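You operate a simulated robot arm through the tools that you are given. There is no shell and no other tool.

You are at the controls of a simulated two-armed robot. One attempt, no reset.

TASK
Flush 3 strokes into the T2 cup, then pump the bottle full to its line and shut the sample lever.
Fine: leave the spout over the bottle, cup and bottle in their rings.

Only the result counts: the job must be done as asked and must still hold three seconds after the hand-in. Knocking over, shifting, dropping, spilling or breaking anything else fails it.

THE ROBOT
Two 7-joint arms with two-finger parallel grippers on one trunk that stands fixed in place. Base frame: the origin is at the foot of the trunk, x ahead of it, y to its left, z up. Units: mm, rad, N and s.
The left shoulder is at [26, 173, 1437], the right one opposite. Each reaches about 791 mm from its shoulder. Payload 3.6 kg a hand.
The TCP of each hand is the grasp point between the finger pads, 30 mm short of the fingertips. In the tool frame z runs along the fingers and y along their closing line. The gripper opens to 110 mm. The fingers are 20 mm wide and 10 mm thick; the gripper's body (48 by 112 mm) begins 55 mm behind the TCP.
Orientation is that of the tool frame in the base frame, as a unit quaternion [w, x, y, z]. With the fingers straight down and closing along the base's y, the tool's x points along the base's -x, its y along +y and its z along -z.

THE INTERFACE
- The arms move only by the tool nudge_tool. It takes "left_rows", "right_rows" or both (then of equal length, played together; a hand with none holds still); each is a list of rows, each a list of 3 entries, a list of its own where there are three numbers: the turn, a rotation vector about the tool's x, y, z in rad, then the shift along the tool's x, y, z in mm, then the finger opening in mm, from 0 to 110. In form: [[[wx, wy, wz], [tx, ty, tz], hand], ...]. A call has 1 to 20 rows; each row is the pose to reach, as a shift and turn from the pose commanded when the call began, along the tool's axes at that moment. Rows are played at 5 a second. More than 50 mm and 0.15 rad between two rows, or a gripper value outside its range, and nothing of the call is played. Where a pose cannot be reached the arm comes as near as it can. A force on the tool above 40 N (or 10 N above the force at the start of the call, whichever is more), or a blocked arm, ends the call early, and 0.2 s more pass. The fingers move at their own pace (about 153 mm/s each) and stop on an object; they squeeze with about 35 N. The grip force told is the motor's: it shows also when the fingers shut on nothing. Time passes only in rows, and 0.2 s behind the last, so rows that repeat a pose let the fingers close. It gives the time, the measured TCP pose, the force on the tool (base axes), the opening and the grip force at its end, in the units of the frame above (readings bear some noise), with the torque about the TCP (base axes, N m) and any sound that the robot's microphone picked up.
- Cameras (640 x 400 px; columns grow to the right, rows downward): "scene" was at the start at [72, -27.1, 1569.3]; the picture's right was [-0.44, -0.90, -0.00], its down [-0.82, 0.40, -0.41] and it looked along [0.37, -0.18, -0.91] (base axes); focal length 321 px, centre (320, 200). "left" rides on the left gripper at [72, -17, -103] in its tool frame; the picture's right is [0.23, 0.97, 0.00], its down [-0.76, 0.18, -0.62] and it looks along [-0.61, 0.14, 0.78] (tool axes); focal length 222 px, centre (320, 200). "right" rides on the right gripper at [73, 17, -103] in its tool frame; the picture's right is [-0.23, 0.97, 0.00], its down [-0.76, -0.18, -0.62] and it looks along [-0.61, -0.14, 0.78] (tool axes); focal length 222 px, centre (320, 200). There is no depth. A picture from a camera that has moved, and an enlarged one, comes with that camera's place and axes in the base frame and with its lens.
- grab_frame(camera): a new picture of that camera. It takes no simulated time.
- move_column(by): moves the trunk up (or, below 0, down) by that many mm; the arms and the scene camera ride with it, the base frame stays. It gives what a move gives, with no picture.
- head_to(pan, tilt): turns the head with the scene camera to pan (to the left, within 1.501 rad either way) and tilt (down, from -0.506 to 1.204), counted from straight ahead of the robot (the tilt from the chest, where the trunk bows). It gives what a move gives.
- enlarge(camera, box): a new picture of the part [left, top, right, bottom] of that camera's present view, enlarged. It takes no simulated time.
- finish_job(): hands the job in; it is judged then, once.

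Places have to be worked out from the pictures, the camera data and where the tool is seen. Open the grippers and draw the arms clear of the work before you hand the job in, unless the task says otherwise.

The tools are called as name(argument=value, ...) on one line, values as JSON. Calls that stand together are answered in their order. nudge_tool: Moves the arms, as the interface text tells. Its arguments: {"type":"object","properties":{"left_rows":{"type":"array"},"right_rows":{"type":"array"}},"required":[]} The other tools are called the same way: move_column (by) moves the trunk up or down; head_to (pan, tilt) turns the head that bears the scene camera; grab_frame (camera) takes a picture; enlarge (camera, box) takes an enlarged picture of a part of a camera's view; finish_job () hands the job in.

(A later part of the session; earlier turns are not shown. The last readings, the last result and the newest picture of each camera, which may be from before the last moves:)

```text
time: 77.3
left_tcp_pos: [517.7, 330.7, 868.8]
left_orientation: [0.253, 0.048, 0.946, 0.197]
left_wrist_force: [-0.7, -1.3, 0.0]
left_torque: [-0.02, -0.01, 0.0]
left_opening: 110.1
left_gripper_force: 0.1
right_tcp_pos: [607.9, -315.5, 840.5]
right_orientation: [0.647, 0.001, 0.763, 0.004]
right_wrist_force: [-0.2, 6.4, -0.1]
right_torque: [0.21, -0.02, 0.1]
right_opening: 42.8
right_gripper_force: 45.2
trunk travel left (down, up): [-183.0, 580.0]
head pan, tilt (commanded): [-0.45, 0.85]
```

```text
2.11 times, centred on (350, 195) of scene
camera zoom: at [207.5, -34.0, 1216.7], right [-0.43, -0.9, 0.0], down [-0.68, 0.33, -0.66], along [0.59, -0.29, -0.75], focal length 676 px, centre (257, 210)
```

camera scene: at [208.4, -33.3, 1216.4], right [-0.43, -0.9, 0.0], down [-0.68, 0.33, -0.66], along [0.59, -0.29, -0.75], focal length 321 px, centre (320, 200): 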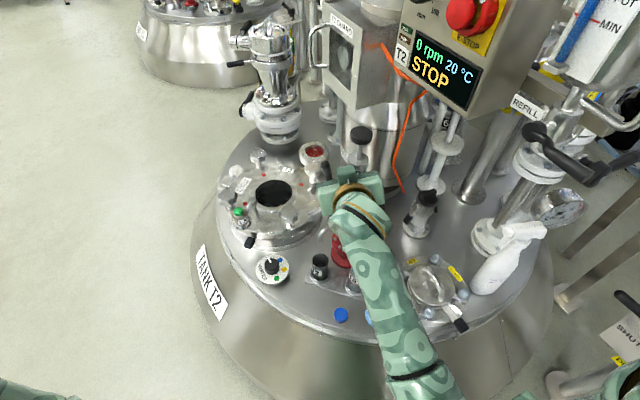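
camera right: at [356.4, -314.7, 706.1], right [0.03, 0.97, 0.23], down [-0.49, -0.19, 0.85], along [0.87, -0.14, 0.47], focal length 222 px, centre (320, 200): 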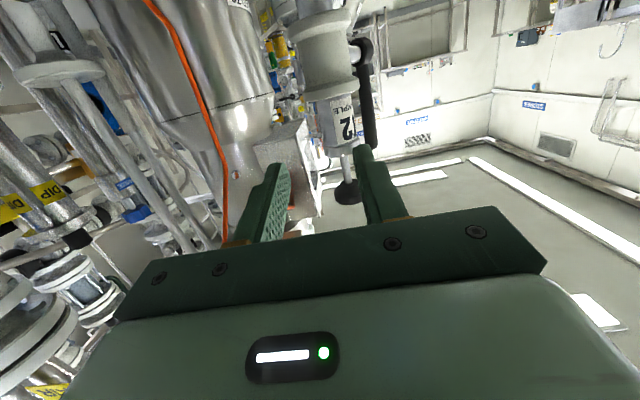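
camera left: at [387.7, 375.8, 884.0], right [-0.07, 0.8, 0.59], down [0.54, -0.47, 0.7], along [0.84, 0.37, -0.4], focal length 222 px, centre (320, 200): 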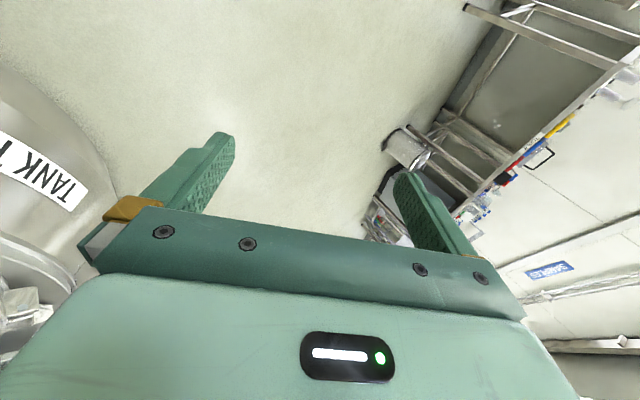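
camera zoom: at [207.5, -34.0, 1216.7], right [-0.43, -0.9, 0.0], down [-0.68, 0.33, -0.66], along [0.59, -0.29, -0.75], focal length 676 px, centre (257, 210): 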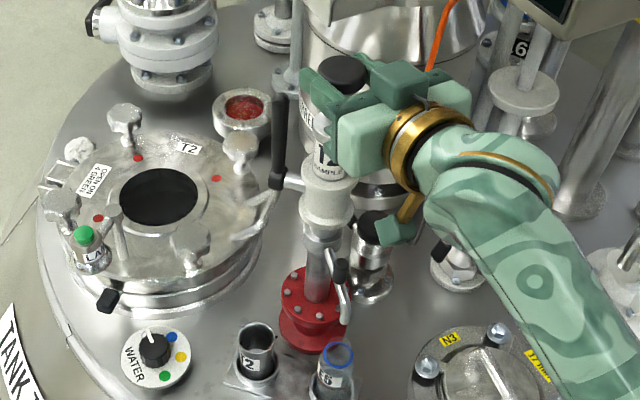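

Gripped the knob at its top. I start a slow downstroke and stop early to see where the drops land.

nudge_tool(right_rows=[[[0, 0, 0], [3.9, 0, 0.6], 20], [[0, 0, 0], [7.9, 0, 1.3], 20], [[0, 0, 0], [11.8, 0, 2], 20]])

enlarge(camera="scene", box=[335, 235, 385, 300])

```text
time: 78.1
left_tcp_pos: [517.8, 330.7, 868.1]
left_orientation: [0.252, 0.048, 0.946, 0.197]
left_wrist_force: [0.4, -0.4, 0.2]
left_torque: [0.02, 0.0, -0.01]
left_opening: 110.0
left_gripper_force: 0.0
right_tcp_pos: [607.4, -314.4, 828.0]
right_orientation: [0.647, 0.001, 0.762, 0.003]
right_wrist_force: [5.5, 6.5, 4.5]
right_torque: [0.15, -0.11, 0.11]
right_opening: 42.8
right_gripper_force: 45.0
trunk travel left (down, up): [-183.0, 580.0]
head pan, tilt (commanded): [-0.45, 0.85]
```

```text
6.15 times, centred on (360, 268) of scene
camera zoom: at [207.7, -33.9, 1216.7], right [-0.44, -0.9, 0.0], down [-0.68, 0.33, -0.66], along [0.59, -0.29, -0.75], focal length 1978 px, centre (74, -215)
```

zoom: 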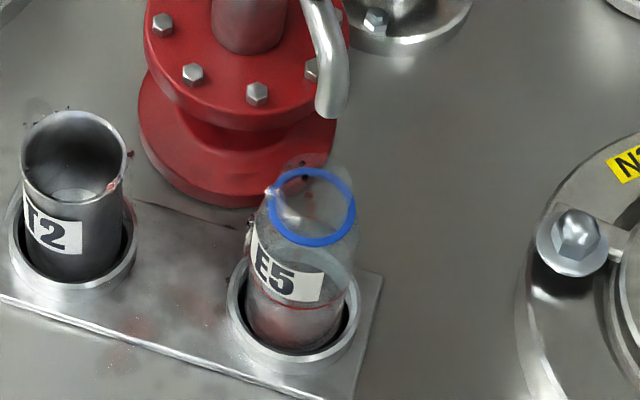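

The bottle's bottom turns reddish, so liquid goes in, but something shows at the ring's left edge. I zoom in on the mouth.

enlarge(camera="scene", box=[345, 245, 375, 275])

enlarge(camera="scene", box=[345, 260, 380, 300])

```text
13.33 times, centred on (360, 260) of scene
camera zoom: at [207.7, -33.9, 1216.7], right [-0.44, -0.9, 0.0], down [-0.68, 0.33, -0.66], along [0.59, -0.29, -0.75], focal length 4285 px, centre (-213, -600)
```

zoom: 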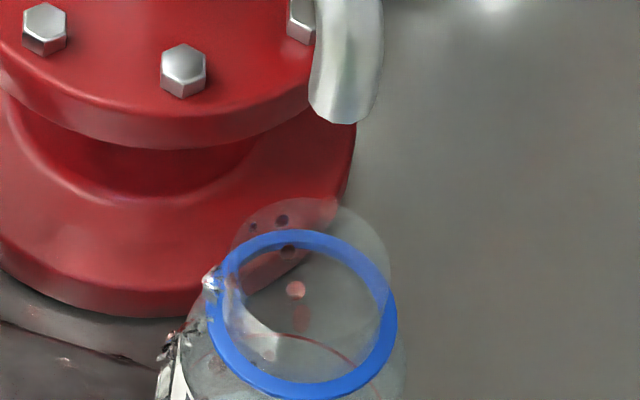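

```text
10.00 times, centred on (362, 280) of scene
camera zoom: at [207.7, -33.9, 1216.7], right [-0.44, -0.9, 0.0], down [-0.68, 0.33, -0.66], along [0.59, -0.29, -0.75], focal length 3213 px, centre (-105, -600)
```

zoom: 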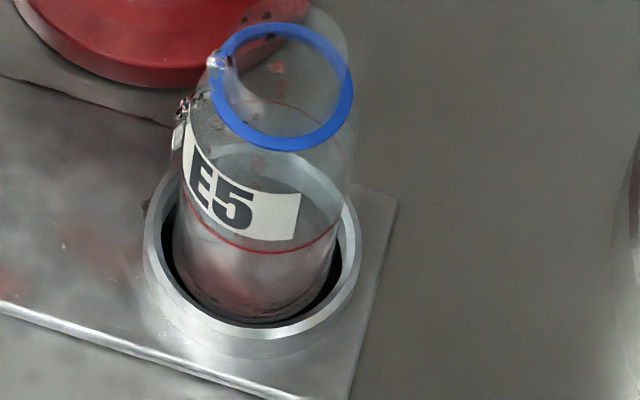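

I take another look without moving, to tell falling drops from static features.

nudge_tool(right_rows=[[[0, 0, 0], [0, 0, 0], 20], [[0, 0, 0], [0, 0, 0], 20], [[0, 0, 0], [0, 0, 0], 20]])

enlarge(camera="scene", box=[345, 245, 375, 275])

enlarge(camera="scene", box=[345, 260, 380, 300])

```text
time: 78.9
left_tcp_pos: [517.4, 332.0, 868.6]
left_orientation: [0.252, 0.048, 0.946, 0.196]
left_wrist_force: [-0.7, 0.9, -0.4]
left_torque: [-0.02, 0.0, -0.02]
left_opening: 110.2
left_gripper_force: 0.1
right_tcp_pos: [608.1, -315.0, 828.5]
right_orientation: [0.646, 0.001, 0.763, 0.004]
right_wrist_force: [7.4, 6.6, 4.4]
right_torque: [-0.02, -0.46, 0.02]
right_opening: 43.2
right_gripper_force: 44.6
trunk travel left (down, up): [-183.0, 580.0]
head pan, tilt (commanded): [-0.45, 0.85]
```

```text
13.33 times, centred on (360, 260) of scene
camera zoom: at [207.8, -33.9, 1216.6], right [-0.44, -0.9, 0.0], down [-0.68, 0.33, -0.66], along [0.59, -0.29, -0.75], focal length 4285 px, centre (-213, -600)
```

zoom: 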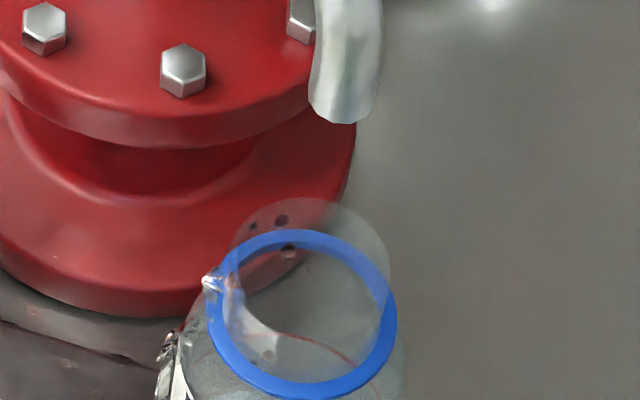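

```text
10.00 times, centred on (362, 280) of scene
camera zoom: at [207.8, -33.9, 1216.6], right [-0.44, -0.9, 0.0], down [-0.68, 0.33, -0.66], along [0.59, -0.29, -0.75], focal length 3213 px, centre (-105, -600)
```

zoom: 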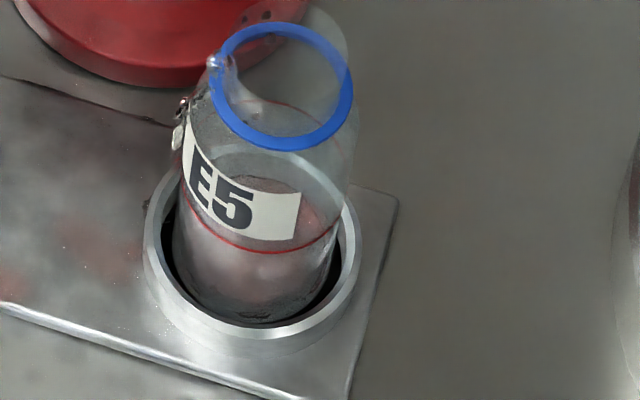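

The falling drops passed right through the ring's centre; the other specks are static. I zoom in further on the bottle body to read the level.

enlarge(camera="scene", box=[348, 266, 374, 294])

enlarge(camera="scene", box=[350, 258, 374, 278])

```text
14.29 times, centred on (361, 280) of scene
camera zoom: at [207.8, -33.9, 1216.6], right [-0.44, -0.9, 0.0], down [-0.68, 0.33, -0.66], along [0.59, -0.29, -0.75], focal length 4591 px, centre (-266, -943)
```

zoom: 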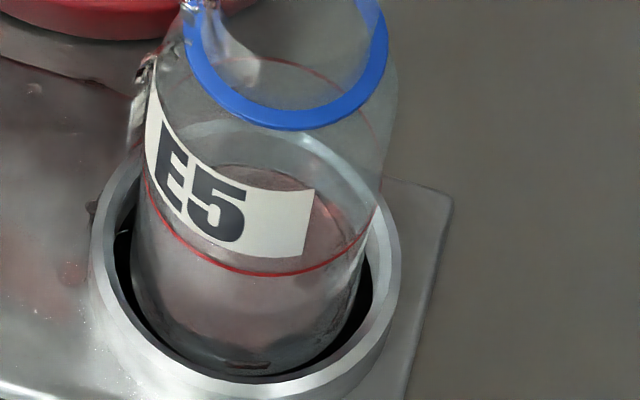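

```text
16.00 times, centred on (362, 268) of scene
camera zoom: at [207.8, -33.9, 1216.6], right [-0.44, -0.9, 0.0], down [-0.68, 0.33, -0.66], along [0.59, -0.29, -0.75], focal length 5142 px, centre (-352, -888)
```

zoom: 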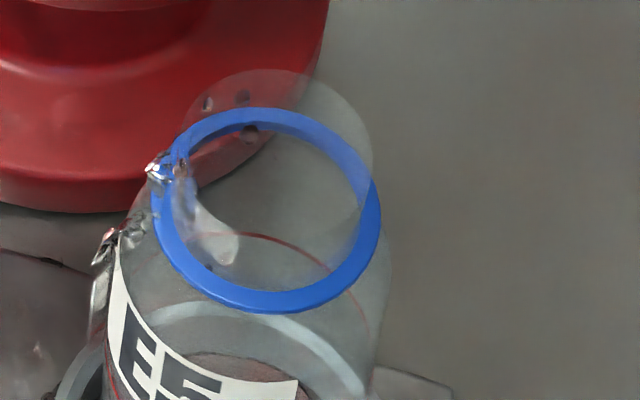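

The liquid surface is visible as a reddish disc near the bottle's bottom, roughly 27 mm below the red line. I continue the downstroke more slowly (10 mm/s) to avoid splashing.

nudge_tool(right_rows=[[[0, 0, 0], [2, 0, 0.3], 20], [[0, 0, 0], [3.9, 0, 0.7], 20], [[0, 0, 0], [5.9, 0, 1], 20], [[0, 0, 0], [7.9, 0, 1.3], 20], [[0, 0, 0], [9.9, 0, 1.6], 20], [[0, 0, 0], [11.8, 0, 2], 20], [[0, 0, 0], [13.8, 0, 2.3], 20]])

enlarge(camera="scene", box=[345, 240, 380, 294])

enlarge(camera="scene", box=[348, 266, 374, 294])

```text
time: 80.5
left_tcp_pos: [517.5, 330.5, 869.1]
left_orientation: [0.252, 0.048, 0.946, 0.197]
left_wrist_force: [0.2, 0.3, 0.6]
left_torque: [0.02, 0.0, 0.01]
left_opening: 109.9
left_gripper_force: 0.0
right_tcp_pos: [607.0, -314.9, 814.7]
right_orientation: [0.646, 0.002, 0.763, 0.003]
right_wrist_force: [2.7, 4.1, 6.9]
right_torque: [0.01, 0.16, -0.02]
right_opening: 42.8
right_gripper_force: 45.0
trunk travel left (down, up): [-183.0, 580.0]
head pan, tilt (commanded): [-0.45, 0.85]
```

```text
7.41 times, centred on (362, 267) of scene
camera zoom: at [207.4, -34.1, 1216.7], right [-0.44, -0.9, 0.0], down [-0.68, 0.33, -0.66], along [0.59, -0.29, -0.75], focal length 2380 px, centre (5, -296)
```

zoom: 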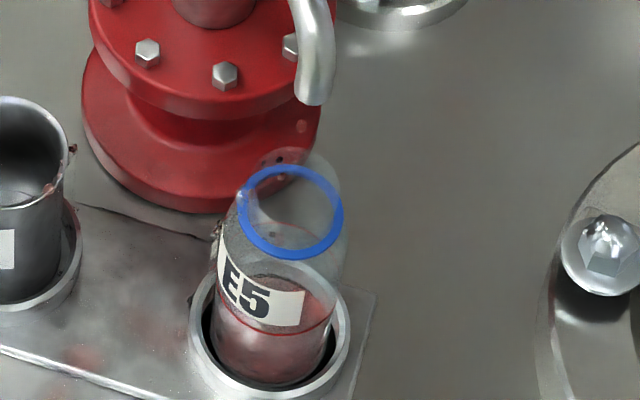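

```text
14.29 times, centred on (361, 280) of scene
camera zoom: at [207.4, -34.1, 1216.7], right [-0.44, -0.9, 0.0], down [-0.68, 0.33, -0.66], along [0.59, -0.29, -0.75], focal length 4591 px, centre (-266, -943)
```

zoom: 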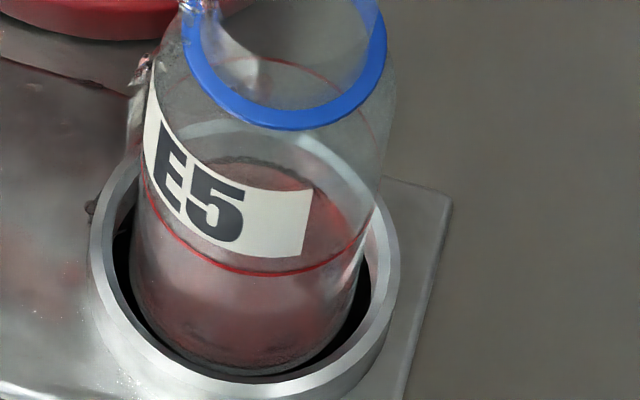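

The drop visible between tip and mouth is on line. I finish this downstroke slowly.

nudge_tool(right_rows=[[[0, 0, 0], [2, 0, 0.3], 20], [[0, 0, 0], [3.9, 0, 0.7], 20], [[0, 0, 0], [5.9, 0, 1], 20], [[0, 0, 0], [7.9, 0, 1.3], 20], [[0, 0, 0], [9.9, 0, 1.6], 20], [[0, 0, 0], [11.8, 0, 2], 20], [[0, 0, 0], [13.8, 0, 2.3], 20], [[0, 0, 0], [15.8, 0, 2.6], 20], [[0, 0, 0], [17, 0, 2.8], 20], [[0, 0, 0], [17, 0, 2.8], 20]])

enlarge(camera="scene", box=[348, 266, 374, 294])

enlarge(camera="scene", box=[300, 240, 380, 300])

```text
time: 82.7
left_tcp_pos: [516.4, 330.5, 870.6]
left_orientation: [0.253, 0.048, 0.946, 0.197]
left_wrist_force: [-0.5, -0.7, 0.9]
left_torque: [0.02, 0.01, 0.0]
left_opening: 110.1
left_gripper_force: 0.0
right_tcp_pos: [607.6, -315.0, 799.9]
right_orientation: [0.648, 0.002, 0.761, 0.003]
right_wrist_force: [11.3, -1.7, 21.9]
right_torque: [-0.06, -0.31, -0.04]
right_opening: 42.8
right_gripper_force: 44.9
trunk travel left (down, up): [-183.0, 580.0]
head pan, tilt (commanded): [-0.45, 0.85]
```

```text
14.29 times, centred on (361, 280) of scene
camera zoom: at [206.5, -33.9, 1217.1], right [-0.44, -0.9, 0.0], down [-0.68, 0.33, -0.66], along [0.59, -0.29, -0.75], focal length 4591 px, centre (-266, -943)
```

zoom: 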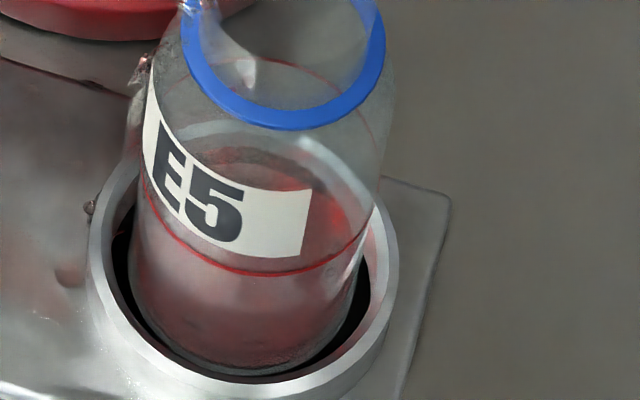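

```text
6.67 times, centred on (340, 270) of scene
camera zoom: at [206.5, -33.9, 1217.1], right [-0.44, -0.9, 0.0], down [-0.68, 0.33, -0.66], along [0.59, -0.29, -0.75], focal length 2142 px, centre (187, -267)
```

zoom: 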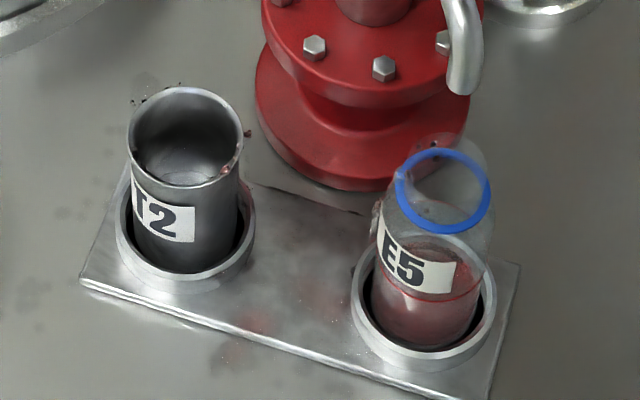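

After one full stroke the surface's far edge rose to row 147 in this zoom (the line's far arc is at about row 60), so roughly 3–4 more strokes are needed. I draw the plunger up for the next stroke.

nudge_tool(right_rows=[[[0, 0, 0], [-5.9, 0, -1], 20], [[0, 0, 0], [-11.8, 0, -2], 20], [[0, 0, 0], [-17.8, 0, -2.9], 20], [[0, 0, 0], [-23.7, 0, -3.9], 20], [[0, 0, 0], [-29.6, 0, -4.9], 20], [[0, 0, 0], [-35.5, 0, -5.9], 20], [[0, 0, 0], [-41.4, 0, -6.9], 20], [[0, 0, 0], [-44, 0, -7.3], 20], [[0, 0, 0], [-44, 0, -7.3], 20]])

nudge_tool(right_rows=[[[0, 0, 0], [2.5, 0, 0.4], 20], [[0, 0, 0], [4.9, 0, 0.8], 20], [[0, 0, 0], [7.4, 0, 1.2], 20], [[0, 0, 0], [9.9, 0, 1.6], 20], [[0, 0, 0], [12.3, 0, 2], 20], [[0, 0, 0], [14.8, 0, 2.4], 20], [[0, 0, 0], [17.3, 0, 2.9], 20], [[0, 0, 0], [19.7, 0, 3.3], 20], [[0, 0, 0], [22.2, 0, 3.7], 20], [[0, 0, 0], [24.7, 0, 4.1], 20], [[0, 0, 0], [27.1, 0, 4.5], 20], [[0, 0, 0], [29.6, 0, 4.9], 20], [[0, 0, 0], [32.1, 0, 5.3], 20], [[0, 0, 0], [34.5, 0, 5.7], 20], [[0, 0, 0], [37, 0, 6.1], 20], [[0, 0, 0], [39.5, 0, 6.5], 20], [[0, 0, 0], [41.9, 0, 6.9], 20], [[0, 0, 0], [44, 0, 7.3], 20], [[0, 0, 0], [44, 0, 7.3], 20]])

enlarge(camera="scene", box=[348, 266, 374, 294])

enlarge(camera="scene", box=[300, 240, 380, 300])

```text
time: 84.7
left_tcp_pos: [517.7, 330.6, 868.2]
left_orientation: [0.251, 0.049, 0.946, 0.196]
left_wrist_force: [0.4, 0.0, 0.6]
left_torque: [-0.01, 0.0, -0.03]
left_opening: 109.7
left_gripper_force: 0.1
right_tcp_pos: [608.0, -315.3, 840.9]
right_orientation: [0.646, 0.002, 0.763, 0.004]
right_wrist_force: [-6.1, 8.2, -8.9]
right_torque: [-0.01, -0.26, 0.1]
right_opening: 42.6
right_gripper_force: 45.3
trunk travel left (down, up): [-183.0, 580.0]
head pan, tilt (commanded): [-0.45, 0.85]
```

```text
time: 88.7
left_tcp_pos: [516.5, 331.5, 869.8]
left_orientation: [0.253, 0.049, 0.946, 0.196]
left_wrist_force: [-0.4, 0.3, -0.5]
left_torque: [-0.01, -0.02, -0.02]
left_opening: 110.3
left_gripper_force: 0.0
right_tcp_pos: [605.5, -313.3, 799.9]
right_orientation: [0.648, 0.002, 0.761, 0.002]
right_wrist_force: [2.7, -2.1, 18.8]
right_torque: [-0.09, -0.05, -0.04]
right_opening: 42.7
right_gripper_force: 45.2
trunk travel left (down, up): [-183.0, 580.0]
head pan, tilt (commanded): [-0.45, 0.85]
```

```text
14.29 times, centred on (361, 280) of scene
camera zoom: at [206.2, -34.2, 1217.1], right [-0.44, -0.9, 0.0], down [-0.68, 0.33, -0.66], along [0.59, -0.29, -0.75], focal length 4591 px, centre (-266, -943)
```

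zoom: 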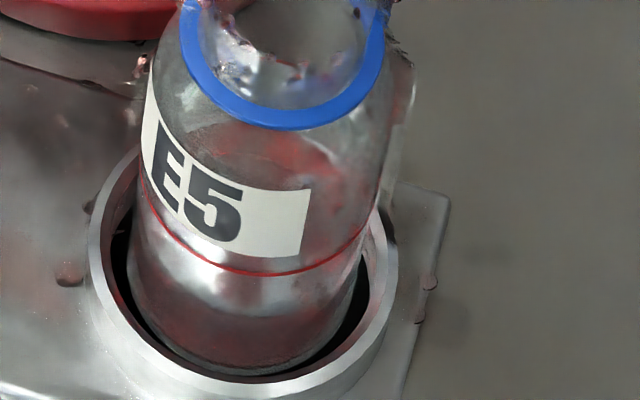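

```text
6.67 times, centred on (340, 270) of scene
camera zoom: at [206.2, -34.2, 1217.1], right [-0.44, -0.9, 0.0], down [-0.68, 0.33, -0.66], along [0.59, -0.29, -0.75], focal length 2142 px, centre (187, -267)
```

zoom: 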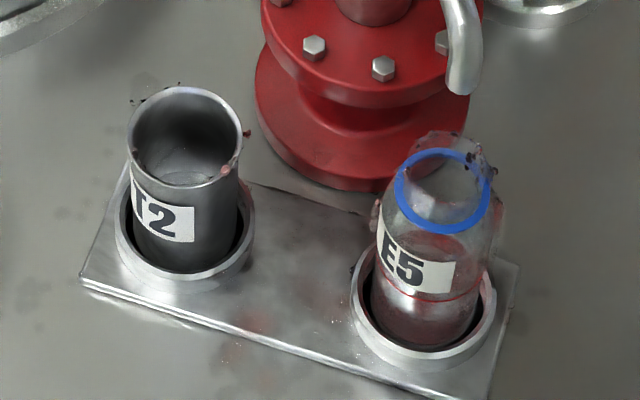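

The level rose again, but there are some splash marks near the mouth, so I'll pump slower still. I look again after a short pause before drawing up.

nudge_tool(right_rows=[[[0, 0, 0], [0, 0, 0], 20], [[0, 0, 0], [0, 0, 0], 20], [[0, 0, 0], [0, 0, 0], 20], [[0, 0, 0], [0, 0, 0], 20]])

enlarge(camera="scene", box=[348, 266, 374, 294])

enlarge(camera="scene", box=[345, 240, 380, 280])

```text
time: 89.7
left_tcp_pos: [515.8, 329.9, 870.4]
left_orientation: [0.253, 0.048, 0.946, 0.197]
left_wrist_force: [0.1, 0.0, 0.1]
left_torque: [-0.02, 0.0, -0.02]
left_opening: 110.1
left_gripper_force: 0.0
right_tcp_pos: [607.1, -314.4, 799.8]
right_orientation: [0.648, 0.001, 0.761, 0.003]
right_wrist_force: [10.8, -6.5, 26.2]
right_torque: [0.04, -0.37, -0.04]
right_opening: 43.0
right_gripper_force: 45.1
trunk travel left (down, up): [-183.0, 580.0]
head pan, tilt (commanded): [-0.45, 0.85]
```

```text
14.29 times, centred on (361, 280) of scene
camera zoom: at [206.1, -34.3, 1217.1], right [-0.44, -0.9, 0.0], down [-0.68, 0.33, -0.66], along [0.59, -0.29, -0.75], focal length 4591 px, centre (-266, -943)
```

zoom: 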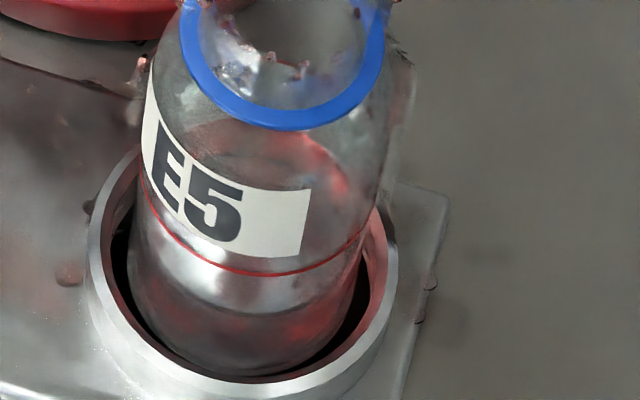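

```text
10.00 times, centred on (362, 260) of scene
camera zoom: at [206.1, -34.3, 1217.1], right [-0.44, -0.9, 0.0], down [-0.68, 0.33, -0.66], along [0.59, -0.29, -0.75], focal length 3213 px, centre (-105, -400)
```

zoom: 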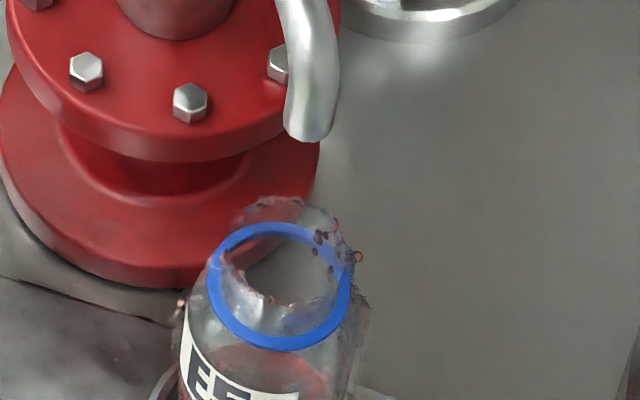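

The liquid's front edge is now about 12–13 mm below the line; each stroke raises it ~5.7 mm, so a bit over two more are needed. I draw up and then pump at half the speed.

nudge_tool(right_rows=[[[0, 0, 0], [-5.9, 0, -1], 20], [[0, 0, 0], [-11.8, 0, -2], 20], [[0, 0, 0], [-17.8, 0, -2.9], 20], [[0, 0, 0], [-23.7, 0, -3.9], 20], [[0, 0, 0], [-29.6, 0, -4.9], 20], [[0, 0, 0], [-35.5, 0, -5.9], 20], [[0, 0, 0], [-41.4, 0, -6.9], 20], [[0, 0, 0], [-44, 0, -7.3], 20], [[0, 0, 0], [-44, 0, -7.3], 20]])

nudge_tool(right_rows=[[[0, 0, 0], [1.2, 0, 0.2], 20], [[0, 0, 0], [2.5, 0, 0.4], 20], [[0, 0, 0], [3.7, 0, 0.6], 20], [[0, 0, 0], [4.9, 0, 0.8], 20], [[0, 0, 0], [6.2, 0, 1], 20], [[0, 0, 0], [7.4, 0, 1.2], 20], [[0, 0, 0], [8.6, 0, 1.4], 20], [[0, 0, 0], [9.9, 0, 1.6], 20], [[0, 0, 0], [11.1, 0, 1.8], 20], [[0, 0, 0], [12.3, 0, 2], 20], [[0, 0, 0], [13.6, 0, 2.2], 20], [[0, 0, 0], [14.8, 0, 2.4], 20], [[0, 0, 0], [16, 0, 2.6], 20], [[0, 0, 0], [17.3, 0, 2.9], 20], [[0, 0, 0], [18.5, 0, 3.1], 20], [[0, 0, 0], [19.7, 0, 3.3], 20], [[0, 0, 0], [21, 0, 3.5], 20], [[0, 0, 0], [22.2, 0, 3.7], 20]])

enlarge(camera="scene", box=[345, 240, 380, 280])

enlarge(camera="scene", box=[348, 266, 374, 294])

```text
time: 91.7
left_tcp_pos: [515.9, 330.7, 869.6]
left_orientation: [0.252, 0.048, 0.946, 0.196]
left_wrist_force: [0.2, 0.9, 0.0]
left_torque: [-0.04, 0.02, 0.01]
left_opening: 109.8
left_gripper_force: 0.0
right_tcp_pos: [607.2, -314.6, 839.9]
right_orientation: [0.646, 0.001, 0.764, 0.004]
right_wrist_force: [-17.2, 2.8, -10.1]
right_torque: [-0.01, -0.19, 0.08]
right_opening: 42.6
right_gripper_force: 45.4
trunk travel left (down, up): [-183.0, 580.0]
head pan, tilt (commanded): [-0.45, 0.85]
```

```text
time: 95.5
left_tcp_pos: [517.4, 330.0, 870.3]
left_orientation: [0.252, 0.048, 0.946, 0.197]
left_wrist_force: [-0.4, -0.1, 0.4]
left_torque: [0.0, 0.02, 0.01]
left_opening: 110.2
left_gripper_force: 0.2
right_tcp_pos: [607.4, -314.8, 819.6]
right_orientation: [0.647, 0.001, 0.762, 0.003]
right_wrist_force: [0.4, 2.3, 5.6]
right_torque: [-0.07, 0.14, -0.05]
right_opening: 42.8
right_gripper_force: 45.3
trunk travel left (down, up): [-183.0, 580.0]
head pan, tilt (commanded): [-0.45, 0.85]
```

```text
10.00 times, centred on (362, 260) of scene
camera zoom: at [207.0, -34.4, 1216.8], right [-0.44, -0.9, 0.0], down [-0.68, 0.33, -0.66], along [0.59, -0.29, -0.75], focal length 3213 px, centre (-105, -400)
```

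zoom: 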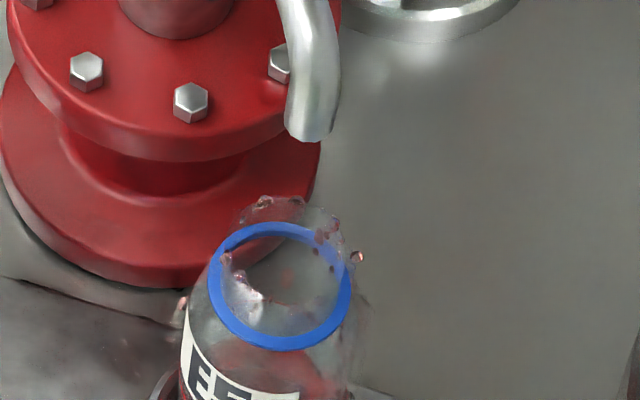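

```text
14.29 times, centred on (361, 280) of scene
camera zoom: at [207.0, -34.4, 1216.8], right [-0.44, -0.9, 0.0], down [-0.68, 0.33, -0.66], along [0.59, -0.29, -0.75], focal length 4591 px, centre (-266, -943)
```

zoom: 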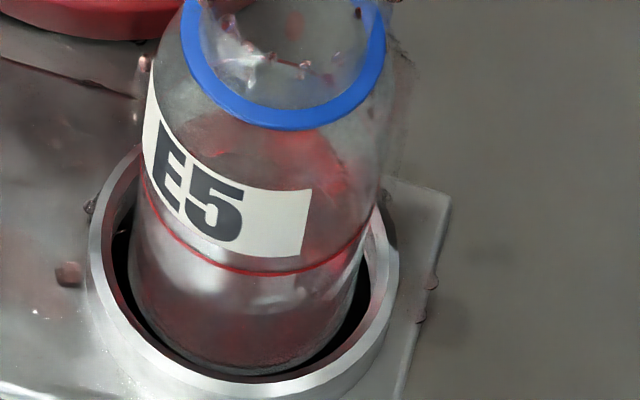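

The drop falls in the middle of the mouth and I see no new splashes. I finish the third bottle stroke at the same slow pace.

nudge_tool(right_rows=[[[0, 0, 0], [1.2, 0, 0.2], 20], [[0, 0, 0], [2.5, 0, 0.4], 20], [[0, 0, 0], [3.7, 0, 0.6], 20], [[0, 0, 0], [4.9, 0, 0.8], 20], [[0, 0, 0], [6.2, 0, 1], 20], [[0, 0, 0], [7.4, 0, 1.2], 20], [[0, 0, 0], [8.6, 0, 1.4], 20], [[0, 0, 0], [9.9, 0, 1.6], 20], [[0, 0, 0], [11.1, 0, 1.8], 20], [[0, 0, 0], [12.3, 0, 2], 20], [[0, 0, 0], [13.6, 0, 2.2], 20], [[0, 0, 0], [14.8, 0, 2.4], 20], [[0, 0, 0], [16, 0, 2.6], 20], [[0, 0, 0], [17.3, 0, 2.9], 20], [[0, 0, 0], [18.5, 0, 3.1], 20], [[0, 0, 0], [19.7, 0, 3.3], 20], [[0, 0, 0], [21, 0, 3.5], 20], [[0, 0, 0], [21.8, 0, 3.6], 20], [[0, 0, 0], [21.8, 0, 3.6], 20], [[0, 0, 0], [21.8, 0, 3.6], 20]])

enlarge(camera="scene", box=[348, 266, 374, 294])

enlarge(camera="scene", box=[350, 262, 374, 282])

```text
time: 99.7
left_tcp_pos: [516.6, 331.7, 870.0]
left_orientation: [0.253, 0.048, 0.946, 0.196]
left_wrist_force: [-0.5, -0.8, -0.5]
left_torque: [0.02, -0.04, 0.02]
left_opening: 110.0
left_gripper_force: 0.1
right_tcp_pos: [608.1, -314.5, 798.9]
right_orientation: [0.649, 0.001, 0.761, 0.003]
right_wrist_force: [4.9, -2.0, 19.8]
right_torque: [0.0, -0.45, 0.02]
right_opening: 43.1
right_gripper_force: 45.0
trunk travel left (down, up): [-183.0, 580.0]
head pan, tilt (commanded): [-0.45, 0.85]
```

```text
14.29 times, centred on (361, 280) of scene
camera zoom: at [206.2, -34.1, 1217.0], right [-0.44, -0.9, 0.0], down [-0.68, 0.33, -0.66], along [0.59, -0.29, -0.75], focal length 4591 px, centre (-266, -943)
```

zoom: 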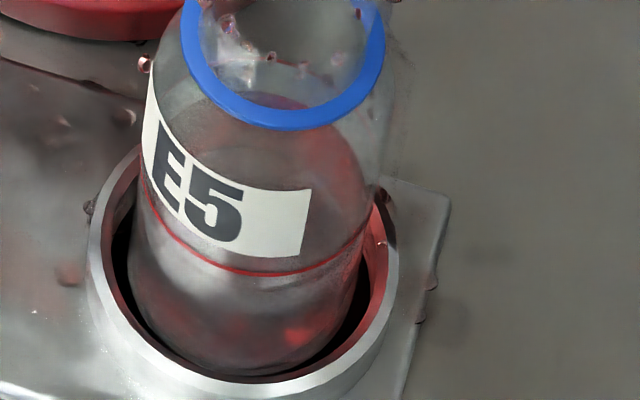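

```text
16.00 times, centred on (362, 272) of scene
camera zoom: at [206.2, -34.1, 1217.0], right [-0.44, -0.9, 0.0], down [-0.68, 0.33, -0.66], along [0.59, -0.29, -0.75], focal length 5142 px, centre (-352, -952)
```

zoom: 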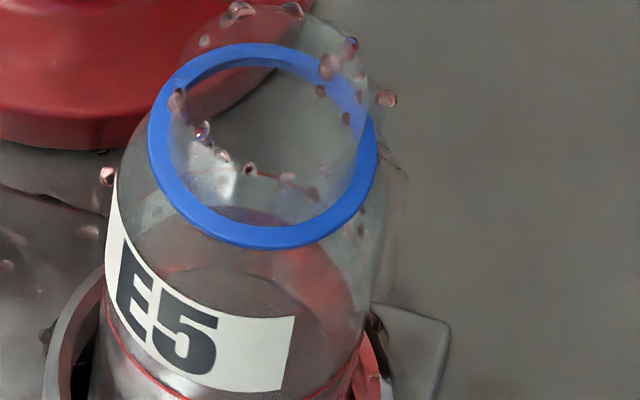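

The surface is now only about 5 mm below the line; each stroke gives about 6.5 mm. I draw up once more and pump about two thirds of a stroke slowly, then check.

nudge_tool(right_rows=[[[0, 0, 0], [-5.9, 0, -1], 20], [[0, 0, 0], [-11.8, 0, -2], 20], [[0, 0, 0], [-17.8, 0, -2.9], 20], [[0, 0, 0], [-23.7, 0, -3.9], 20], [[0, 0, 0], [-29.6, 0, -4.9], 20], [[0, 0, 0], [-35.5, 0, -5.9], 20], [[0, 0, 0], [-41.4, 0, -6.9], 20], [[0, 0, 0], [-44, 0, -7.3], 20], [[0, 0, 0], [-44, 0, -7.3], 20]])

nudge_tool(right_rows=[[[0, 0, 0], [1.2, 0, 0.2], 20], [[0, 0, 0], [2.5, 0, 0.4], 20], [[0, 0, 0], [3.7, 0, 0.6], 20], [[0, 0, 0], [4.9, 0, 0.8], 20], [[0, 0, 0], [6.2, 0, 1], 20], [[0, 0, 0], [7.4, 0, 1.2], 20], [[0, 0, 0], [8.6, 0, 1.4], 20], [[0, 0, 0], [9.9, 0, 1.6], 20], [[0, 0, 0], [11.1, 0, 1.8], 20], [[0, 0, 0], [12.3, 0, 2], 20], [[0, 0, 0], [13.6, 0, 2.2], 20], [[0, 0, 0], [14.8, 0, 2.4], 20], [[0, 0, 0], [16, 0, 2.6], 20], [[0, 0, 0], [17.3, 0, 2.9], 20], [[0, 0, 0], [18.5, 0, 3.1], 20], [[0, 0, 0], [19.7, 0, 3.3], 20], [[0, 0, 0], [21, 0, 3.5], 20], [[0, 0, 0], [22.2, 0, 3.7], 20], [[0, 0, 0], [22.2, 0, 3.7], 20], [[0, 0, 0], [22.2, 0, 3.7], 20]])

enlarge(camera="scene", box=[348, 266, 374, 294])

enlarge(camera="scene", box=[350, 262, 374, 282])

```text
time: 101.7
left_tcp_pos: [517.2, 330.3, 869.6]
left_orientation: [0.252, 0.048, 0.946, 0.196]
left_wrist_force: [-0.4, 0.5, -0.5]
left_torque: [0.0, 0.02, -0.02]
left_opening: 110.1
left_gripper_force: 0.1
right_tcp_pos: [608.3, -315.6, 838.5]
right_orientation: [0.646, 0.002, 0.763, 0.004]
right_wrist_force: [-10.1, 4.6, -11.0]
right_torque: [0.01, -0.16, 0.09]
right_opening: 42.8
right_gripper_force: 45.0
trunk travel left (down, up): [-183.0, 580.0]
head pan, tilt (commanded): [-0.45, 0.85]
```

```text
time: 105.9
left_tcp_pos: [517.2, 331.7, 870.3]
left_orientation: [0.252, 0.049, 0.946, 0.197]
left_wrist_force: [-0.2, 0.3, 0.4]
left_torque: [0.0, -0.02, 0.01]
left_opening: 110.0
left_gripper_force: 0.1
right_tcp_pos: [607.6, -313.6, 819.8]
right_orientation: [0.647, 0.002, 0.762, 0.003]
right_wrist_force: [-2.5, 4.5, 4.9]
right_torque: [0.0, -0.12, 0.05]
right_opening: 42.6
right_gripper_force: 44.8
trunk travel left (down, up): [-183.0, 580.0]
head pan, tilt (commanded): [-0.45, 0.85]
```

```text
14.29 times, centred on (361, 280) of scene
camera zoom: at [206.7, -34.1, 1216.8], right [-0.44, -0.9, 0.0], down [-0.68, 0.33, -0.66], along [0.59, -0.29, -0.75], focal length 4591 px, centre (-266, -943)
```

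zoom: 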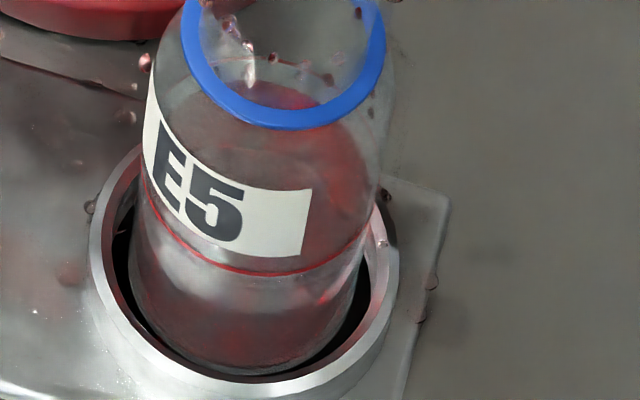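

```text
16.00 times, centred on (362, 272) of scene
camera zoom: at [206.7, -34.1, 1216.8], right [-0.44, -0.9, 0.0], down [-0.68, 0.33, -0.66], along [0.59, -0.29, -0.75], focal length 5142 px, centre (-352, -952)
```

zoom: 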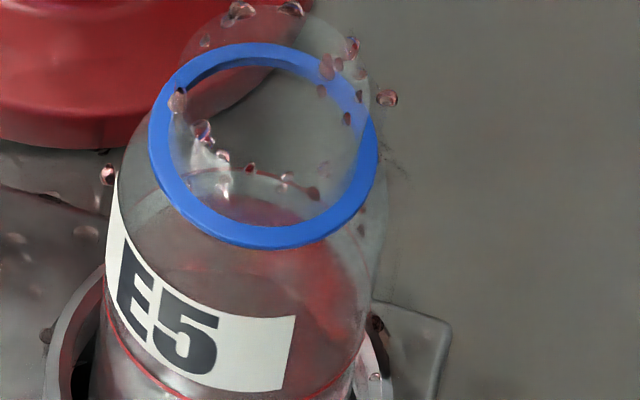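

The surface is getting close to the line. I zoom in strongly on the bottle's right and back side to compare the liquid's edge with the red line.

enlarge(camera="scene", box=[354, 268, 374, 282])

enlarge(camera="scene", box=[350, 278, 372, 294])

```text
16.00 times, centred on (364, 275) of scene
camera zoom: at [206.7, -34.1, 1216.8], right [-0.44, -0.9, 0.0], down [-0.68, 0.33, -0.66], along [0.59, -0.29, -0.75], focal length 5142 px, centre (-384, -1000)
```

zoom: 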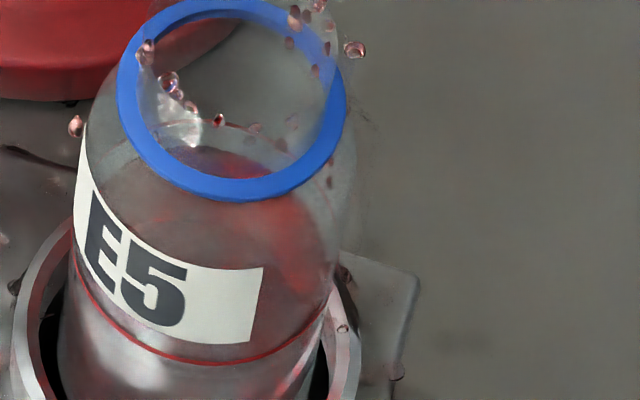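

```text
16.00 times, centred on (361, 286) of scene
camera zoom: at [206.7, -34.1, 1216.8], right [-0.44, -0.9, 0.0], down [-0.68, 0.33, -0.66], along [0.59, -0.29, -0.75], focal length 5142 px, centre (-336, -1176)
```

zoom: 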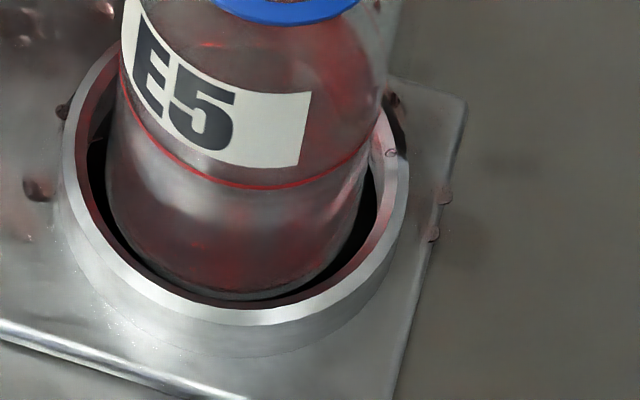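

By fitting the ellipses, the surface is still about 3 mm below the line, roughly a third of a stroke. I push down 8 mm more, slowly, and check again.

nudge_tool(right_rows=[[[0, 0, 0], [1, 0, 0.2], 20], [[0, 0, 0], [2, 0, 0.3], 20], [[0, 0, 0], [3, 0, 0.5], 20], [[0, 0, 0], [3.9, 0, 0.7], 20], [[0, 0, 0], [4.9, 0, 0.8], 20], [[0, 0, 0], [5.9, 0, 1], 20], [[0, 0, 0], [6.9, 0, 1.1], 20], [[0, 0, 0], [7.9, 0, 1.3], 20], [[0, 0, 0], [7.9, 0, 1.3], 20], [[0, 0, 0], [7.9, 0, 1.3], 20], [[0, 0, 0], [7.9, 0, 1.3], 20]])

enlarge(camera="scene", box=[354, 268, 374, 282])

enlarge(camera="scene", box=[350, 278, 372, 294])

```text
time: 108.3
left_tcp_pos: [517.8, 330.5, 869.0]
left_orientation: [0.253, 0.048, 0.946, 0.197]
left_wrist_force: [-0.3, -0.3, 0.0]
left_torque: [0.0, -0.01, 0.03]
left_opening: 110.0
left_gripper_force: 0.0
right_tcp_pos: [607.2, -316.0, 811.7]
right_orientation: [0.647, 0.001, 0.762, 0.003]
right_wrist_force: [-2.2, 1.1, 6.5]
right_torque: [-0.07, -0.19, -0.03]
right_opening: 42.9
right_gripper_force: 44.8
trunk travel left (down, up): [-183.0, 580.0]
head pan, tilt (commanded): [-0.45, 0.85]
```

```text
16.00 times, centred on (364, 275) of scene
camera zoom: at [206.7, -34.4, 1216.8], right [-0.44, -0.9, 0.0], down [-0.68, 0.33, -0.66], along [0.59, -0.29, -0.75], focal length 5142 px, centre (-384, -1000)
```

zoom: 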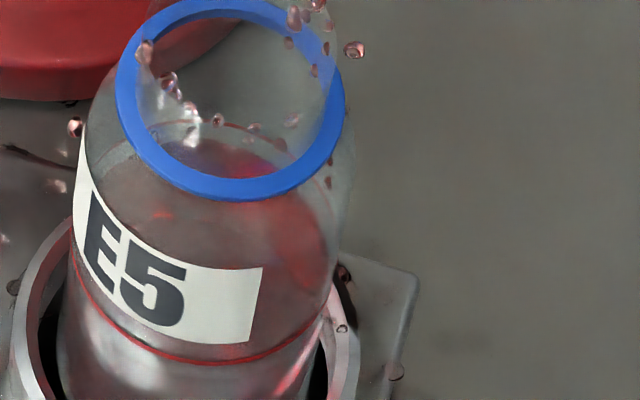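

```text
16.00 times, centred on (361, 286) of scene
camera zoom: at [206.7, -34.4, 1216.8], right [-0.44, -0.9, 0.0], down [-0.68, 0.33, -0.66], along [0.59, -0.29, -0.75], focal length 5142 px, centre (-336, -1176)
```

zoom: 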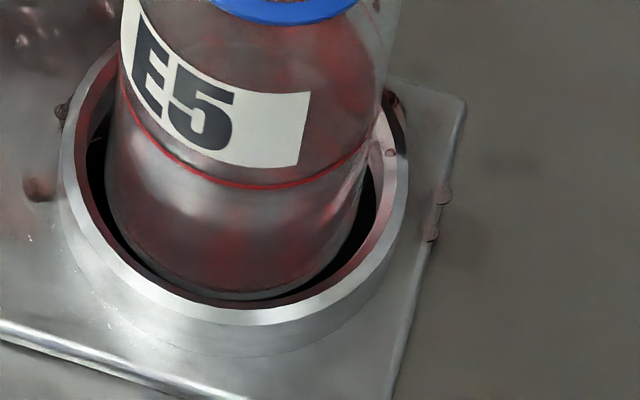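

The surface edge rose further; by my fit roughly a quarter of a stroke is still missing. I push 6 mm more and compare again.

nudge_tool(right_rows=[[[0, 0, 0], [1, 0, 0.2], 20], [[0, 0, 0], [2, 0, 0.3], 20], [[0, 0, 0], [3, 0, 0.5], 20], [[0, 0, 0], [3.9, 0, 0.7], 20], [[0, 0, 0], [4.9, 0, 0.8], 20], [[0, 0, 0], [5.9, 0, 1], 20], [[0, 0, 0], [5.9, 0, 1], 20], [[0, 0, 0], [5.9, 0, 1], 20], [[0, 0, 0], [5.9, 0, 1], 20], [[0, 0, 0], [5.9, 0, 1], 20]])

enlarge(camera="scene", box=[354, 268, 374, 282])

enlarge(camera="scene", box=[350, 262, 374, 294])

```text
time: 110.5
left_tcp_pos: [517.1, 330.1, 870.3]
left_orientation: [0.253, 0.048, 0.946, 0.197]
left_wrist_force: [0.6, -0.8, 0.1]
left_torque: [0.02, -0.03, 0.0]
left_opening: 110.1
left_gripper_force: 0.1
right_tcp_pos: [606.9, -314.8, 805.9]
right_orientation: [0.648, 0.001, 0.762, 0.003]
right_wrist_force: [-3.6, 2.0, 7.3]
right_torque: [-0.06, -0.06, -0.02]
right_opening: 42.8
right_gripper_force: 45.0
trunk travel left (down, up): [-183.0, 580.0]
head pan, tilt (commanded): [-0.45, 0.85]
```

```text
16.00 times, centred on (364, 275) of scene
camera zoom: at [206.4, -34.4, 1216.9], right [-0.44, -0.9, 0.0], down [-0.68, 0.33, -0.66], along [0.59, -0.29, -0.75], focal length 5142 px, centre (-384, -1000)
```

zoom: 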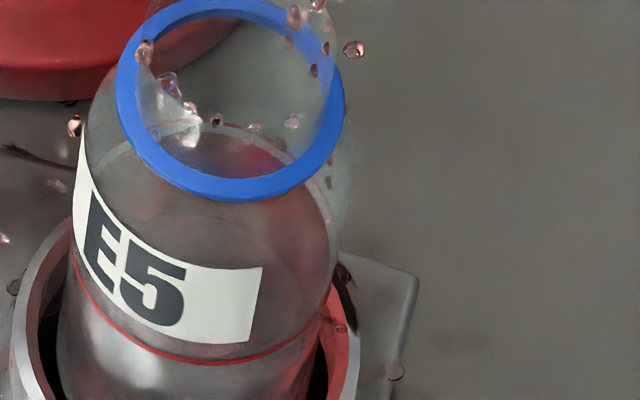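

```text
12.50 times, centred on (362, 278) of scene
camera zoom: at [206.4, -34.4, 1216.9], right [-0.44, -0.9, 0.0], down [-0.68, 0.33, -0.66], along [0.59, -0.29, -0.75], focal length 4017 px, centre (-205, -775)
```

zoom: 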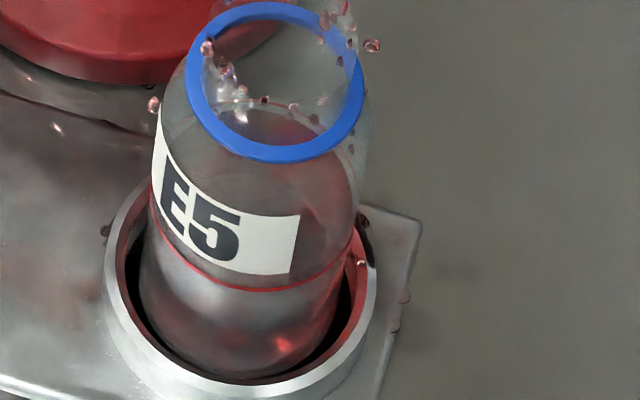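

Now the surface's edge lies just below the red line's far arc, about 1.5 mm short, which matches the rest of this stroke. I push the plunger gently to its bottom.

nudge_tool(right_rows=[[[0, 0, 0], [1, 0, 0.2], 20], [[0, 0, 0], [2, 0, 0.3], 20], [[0, 0, 0], [3, 0, 0.5], 20], [[0, 0, 0], [3.9, 0, 0.7], 20], [[0, 0, 0], [4.9, 0, 0.8], 20], [[0, 0, 0], [4.9, 0, 0.8], 20], [[0, 0, 0], [4.9, 0, 0.8], 20], [[0, 0, 0], [4.9, 0, 0.8], 20], [[0, 0, 0], [4.9, 0, 0.8], 20]])

enlarge(camera="scene", box=[354, 268, 374, 282])

enlarge(camera="scene", box=[350, 262, 374, 294])

```text
time: 112.5
left_tcp_pos: [516.6, 330.9, 868.8]
left_orientation: [0.253, 0.048, 0.946, 0.197]
left_wrist_force: [0.4, -0.6, 0.6]
left_torque: [0.01, 0.02, 0.01]
left_opening: 110.1
left_gripper_force: 0.1
right_tcp_pos: [608.3, -315.1, 800.4]
right_orientation: [0.647, 0.002, 0.763, 0.003]
right_wrist_force: [-2.7, -0.6, 8.5]
right_torque: [0.02, -0.2, -0.02]
right_opening: 42.7
right_gripper_force: 44.6
trunk travel left (down, up): [-183.0, 580.0]
head pan, tilt (commanded): [-0.45, 0.85]
```

```text
16.00 times, centred on (364, 275) of scene
camera zoom: at [206.5, -34.5, 1216.9], right [-0.44, -0.9, 0.0], down [-0.68, 0.33, -0.66], along [0.59, -0.29, -0.75], focal length 5142 px, centre (-384, -1000)
```

zoom: 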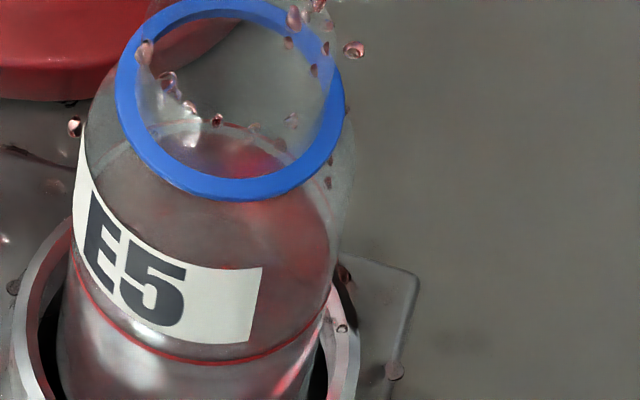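

```text
12.50 times, centred on (362, 278) of scene
camera zoom: at [206.5, -34.5, 1216.9], right [-0.44, -0.9, 0.0], down [-0.68, 0.33, -0.66], along [0.59, -0.29, -0.75], focal length 4017 px, centre (-205, -775)
```

zoom: 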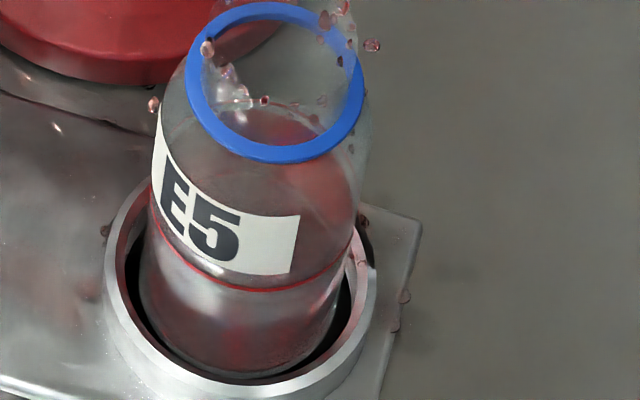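

It's at z=800 with no firm stop yet, and the surface is still a hair below the line. I press the last 2–3 mm until the bottom is felt.

nudge_tool(right_rows=[[[0, 0, 0], [1, 0, 0.2], 20], [[0, 0, 0], [2, 0, 0.3], 20], [[0, 0, 0], [3, 0, 0.5], 20], [[0, 0, 0], [3, 0, 0.5], 20], [[0, 0, 0], [3, 0, 0.5], 20], [[0, 0, 0], [3, 0, 0.5], 20]])

enlarge(camera="scene", box=[354, 268, 374, 282])

enlarge(camera="scene", box=[300, 200, 390, 300])

```text
time: 113.9
left_tcp_pos: [517.4, 330.8, 869.3]
left_orientation: [0.252, 0.049, 0.946, 0.197]
left_wrist_force: [-0.1, -0.7, 0.6]
left_torque: [0.01, 0.02, 0.01]
left_opening: 110.2
left_gripper_force: 0.1
right_tcp_pos: [606.7, -315.1, 798.8]
right_orientation: [0.649, 0.001, 0.761, 0.004]
right_wrist_force: [2.5, -2.6, 15.5]
right_torque: [-0.04, -0.42, 0.02]
right_opening: 43.2
right_gripper_force: 44.9
trunk travel left (down, up): [-183.0, 580.0]
head pan, tilt (commanded): [-0.45, 0.85]
```

```text
16.00 times, centred on (364, 275) of scene
camera zoom: at [206.2, -34.4, 1217.0], right [-0.44, -0.9, 0.0], down [-0.68, 0.33, -0.66], along [0.59, -0.29, -0.75], focal length 5142 px, centre (-384, -1000)
```

zoom: 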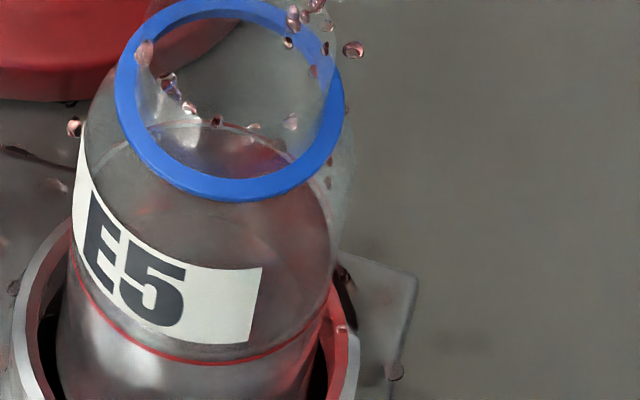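

```text
4.00 times, centred on (345, 250) of scene
camera zoom: at [206.2, -34.4, 1217.0], right [-0.44, -0.9, 0.0], down [-0.68, 0.33, -0.66], along [0.59, -0.29, -0.75], focal length 1285 px, centre (220, 0)
```

zoom: 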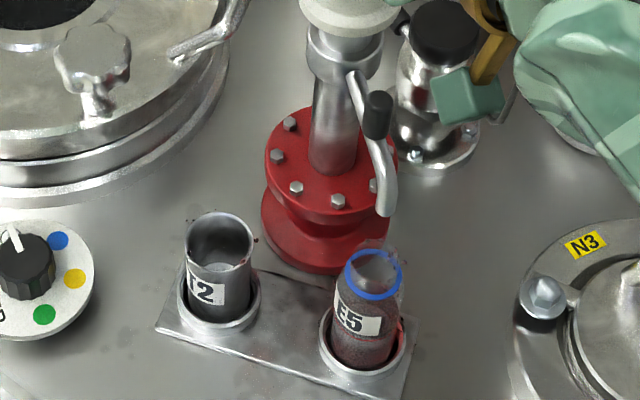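

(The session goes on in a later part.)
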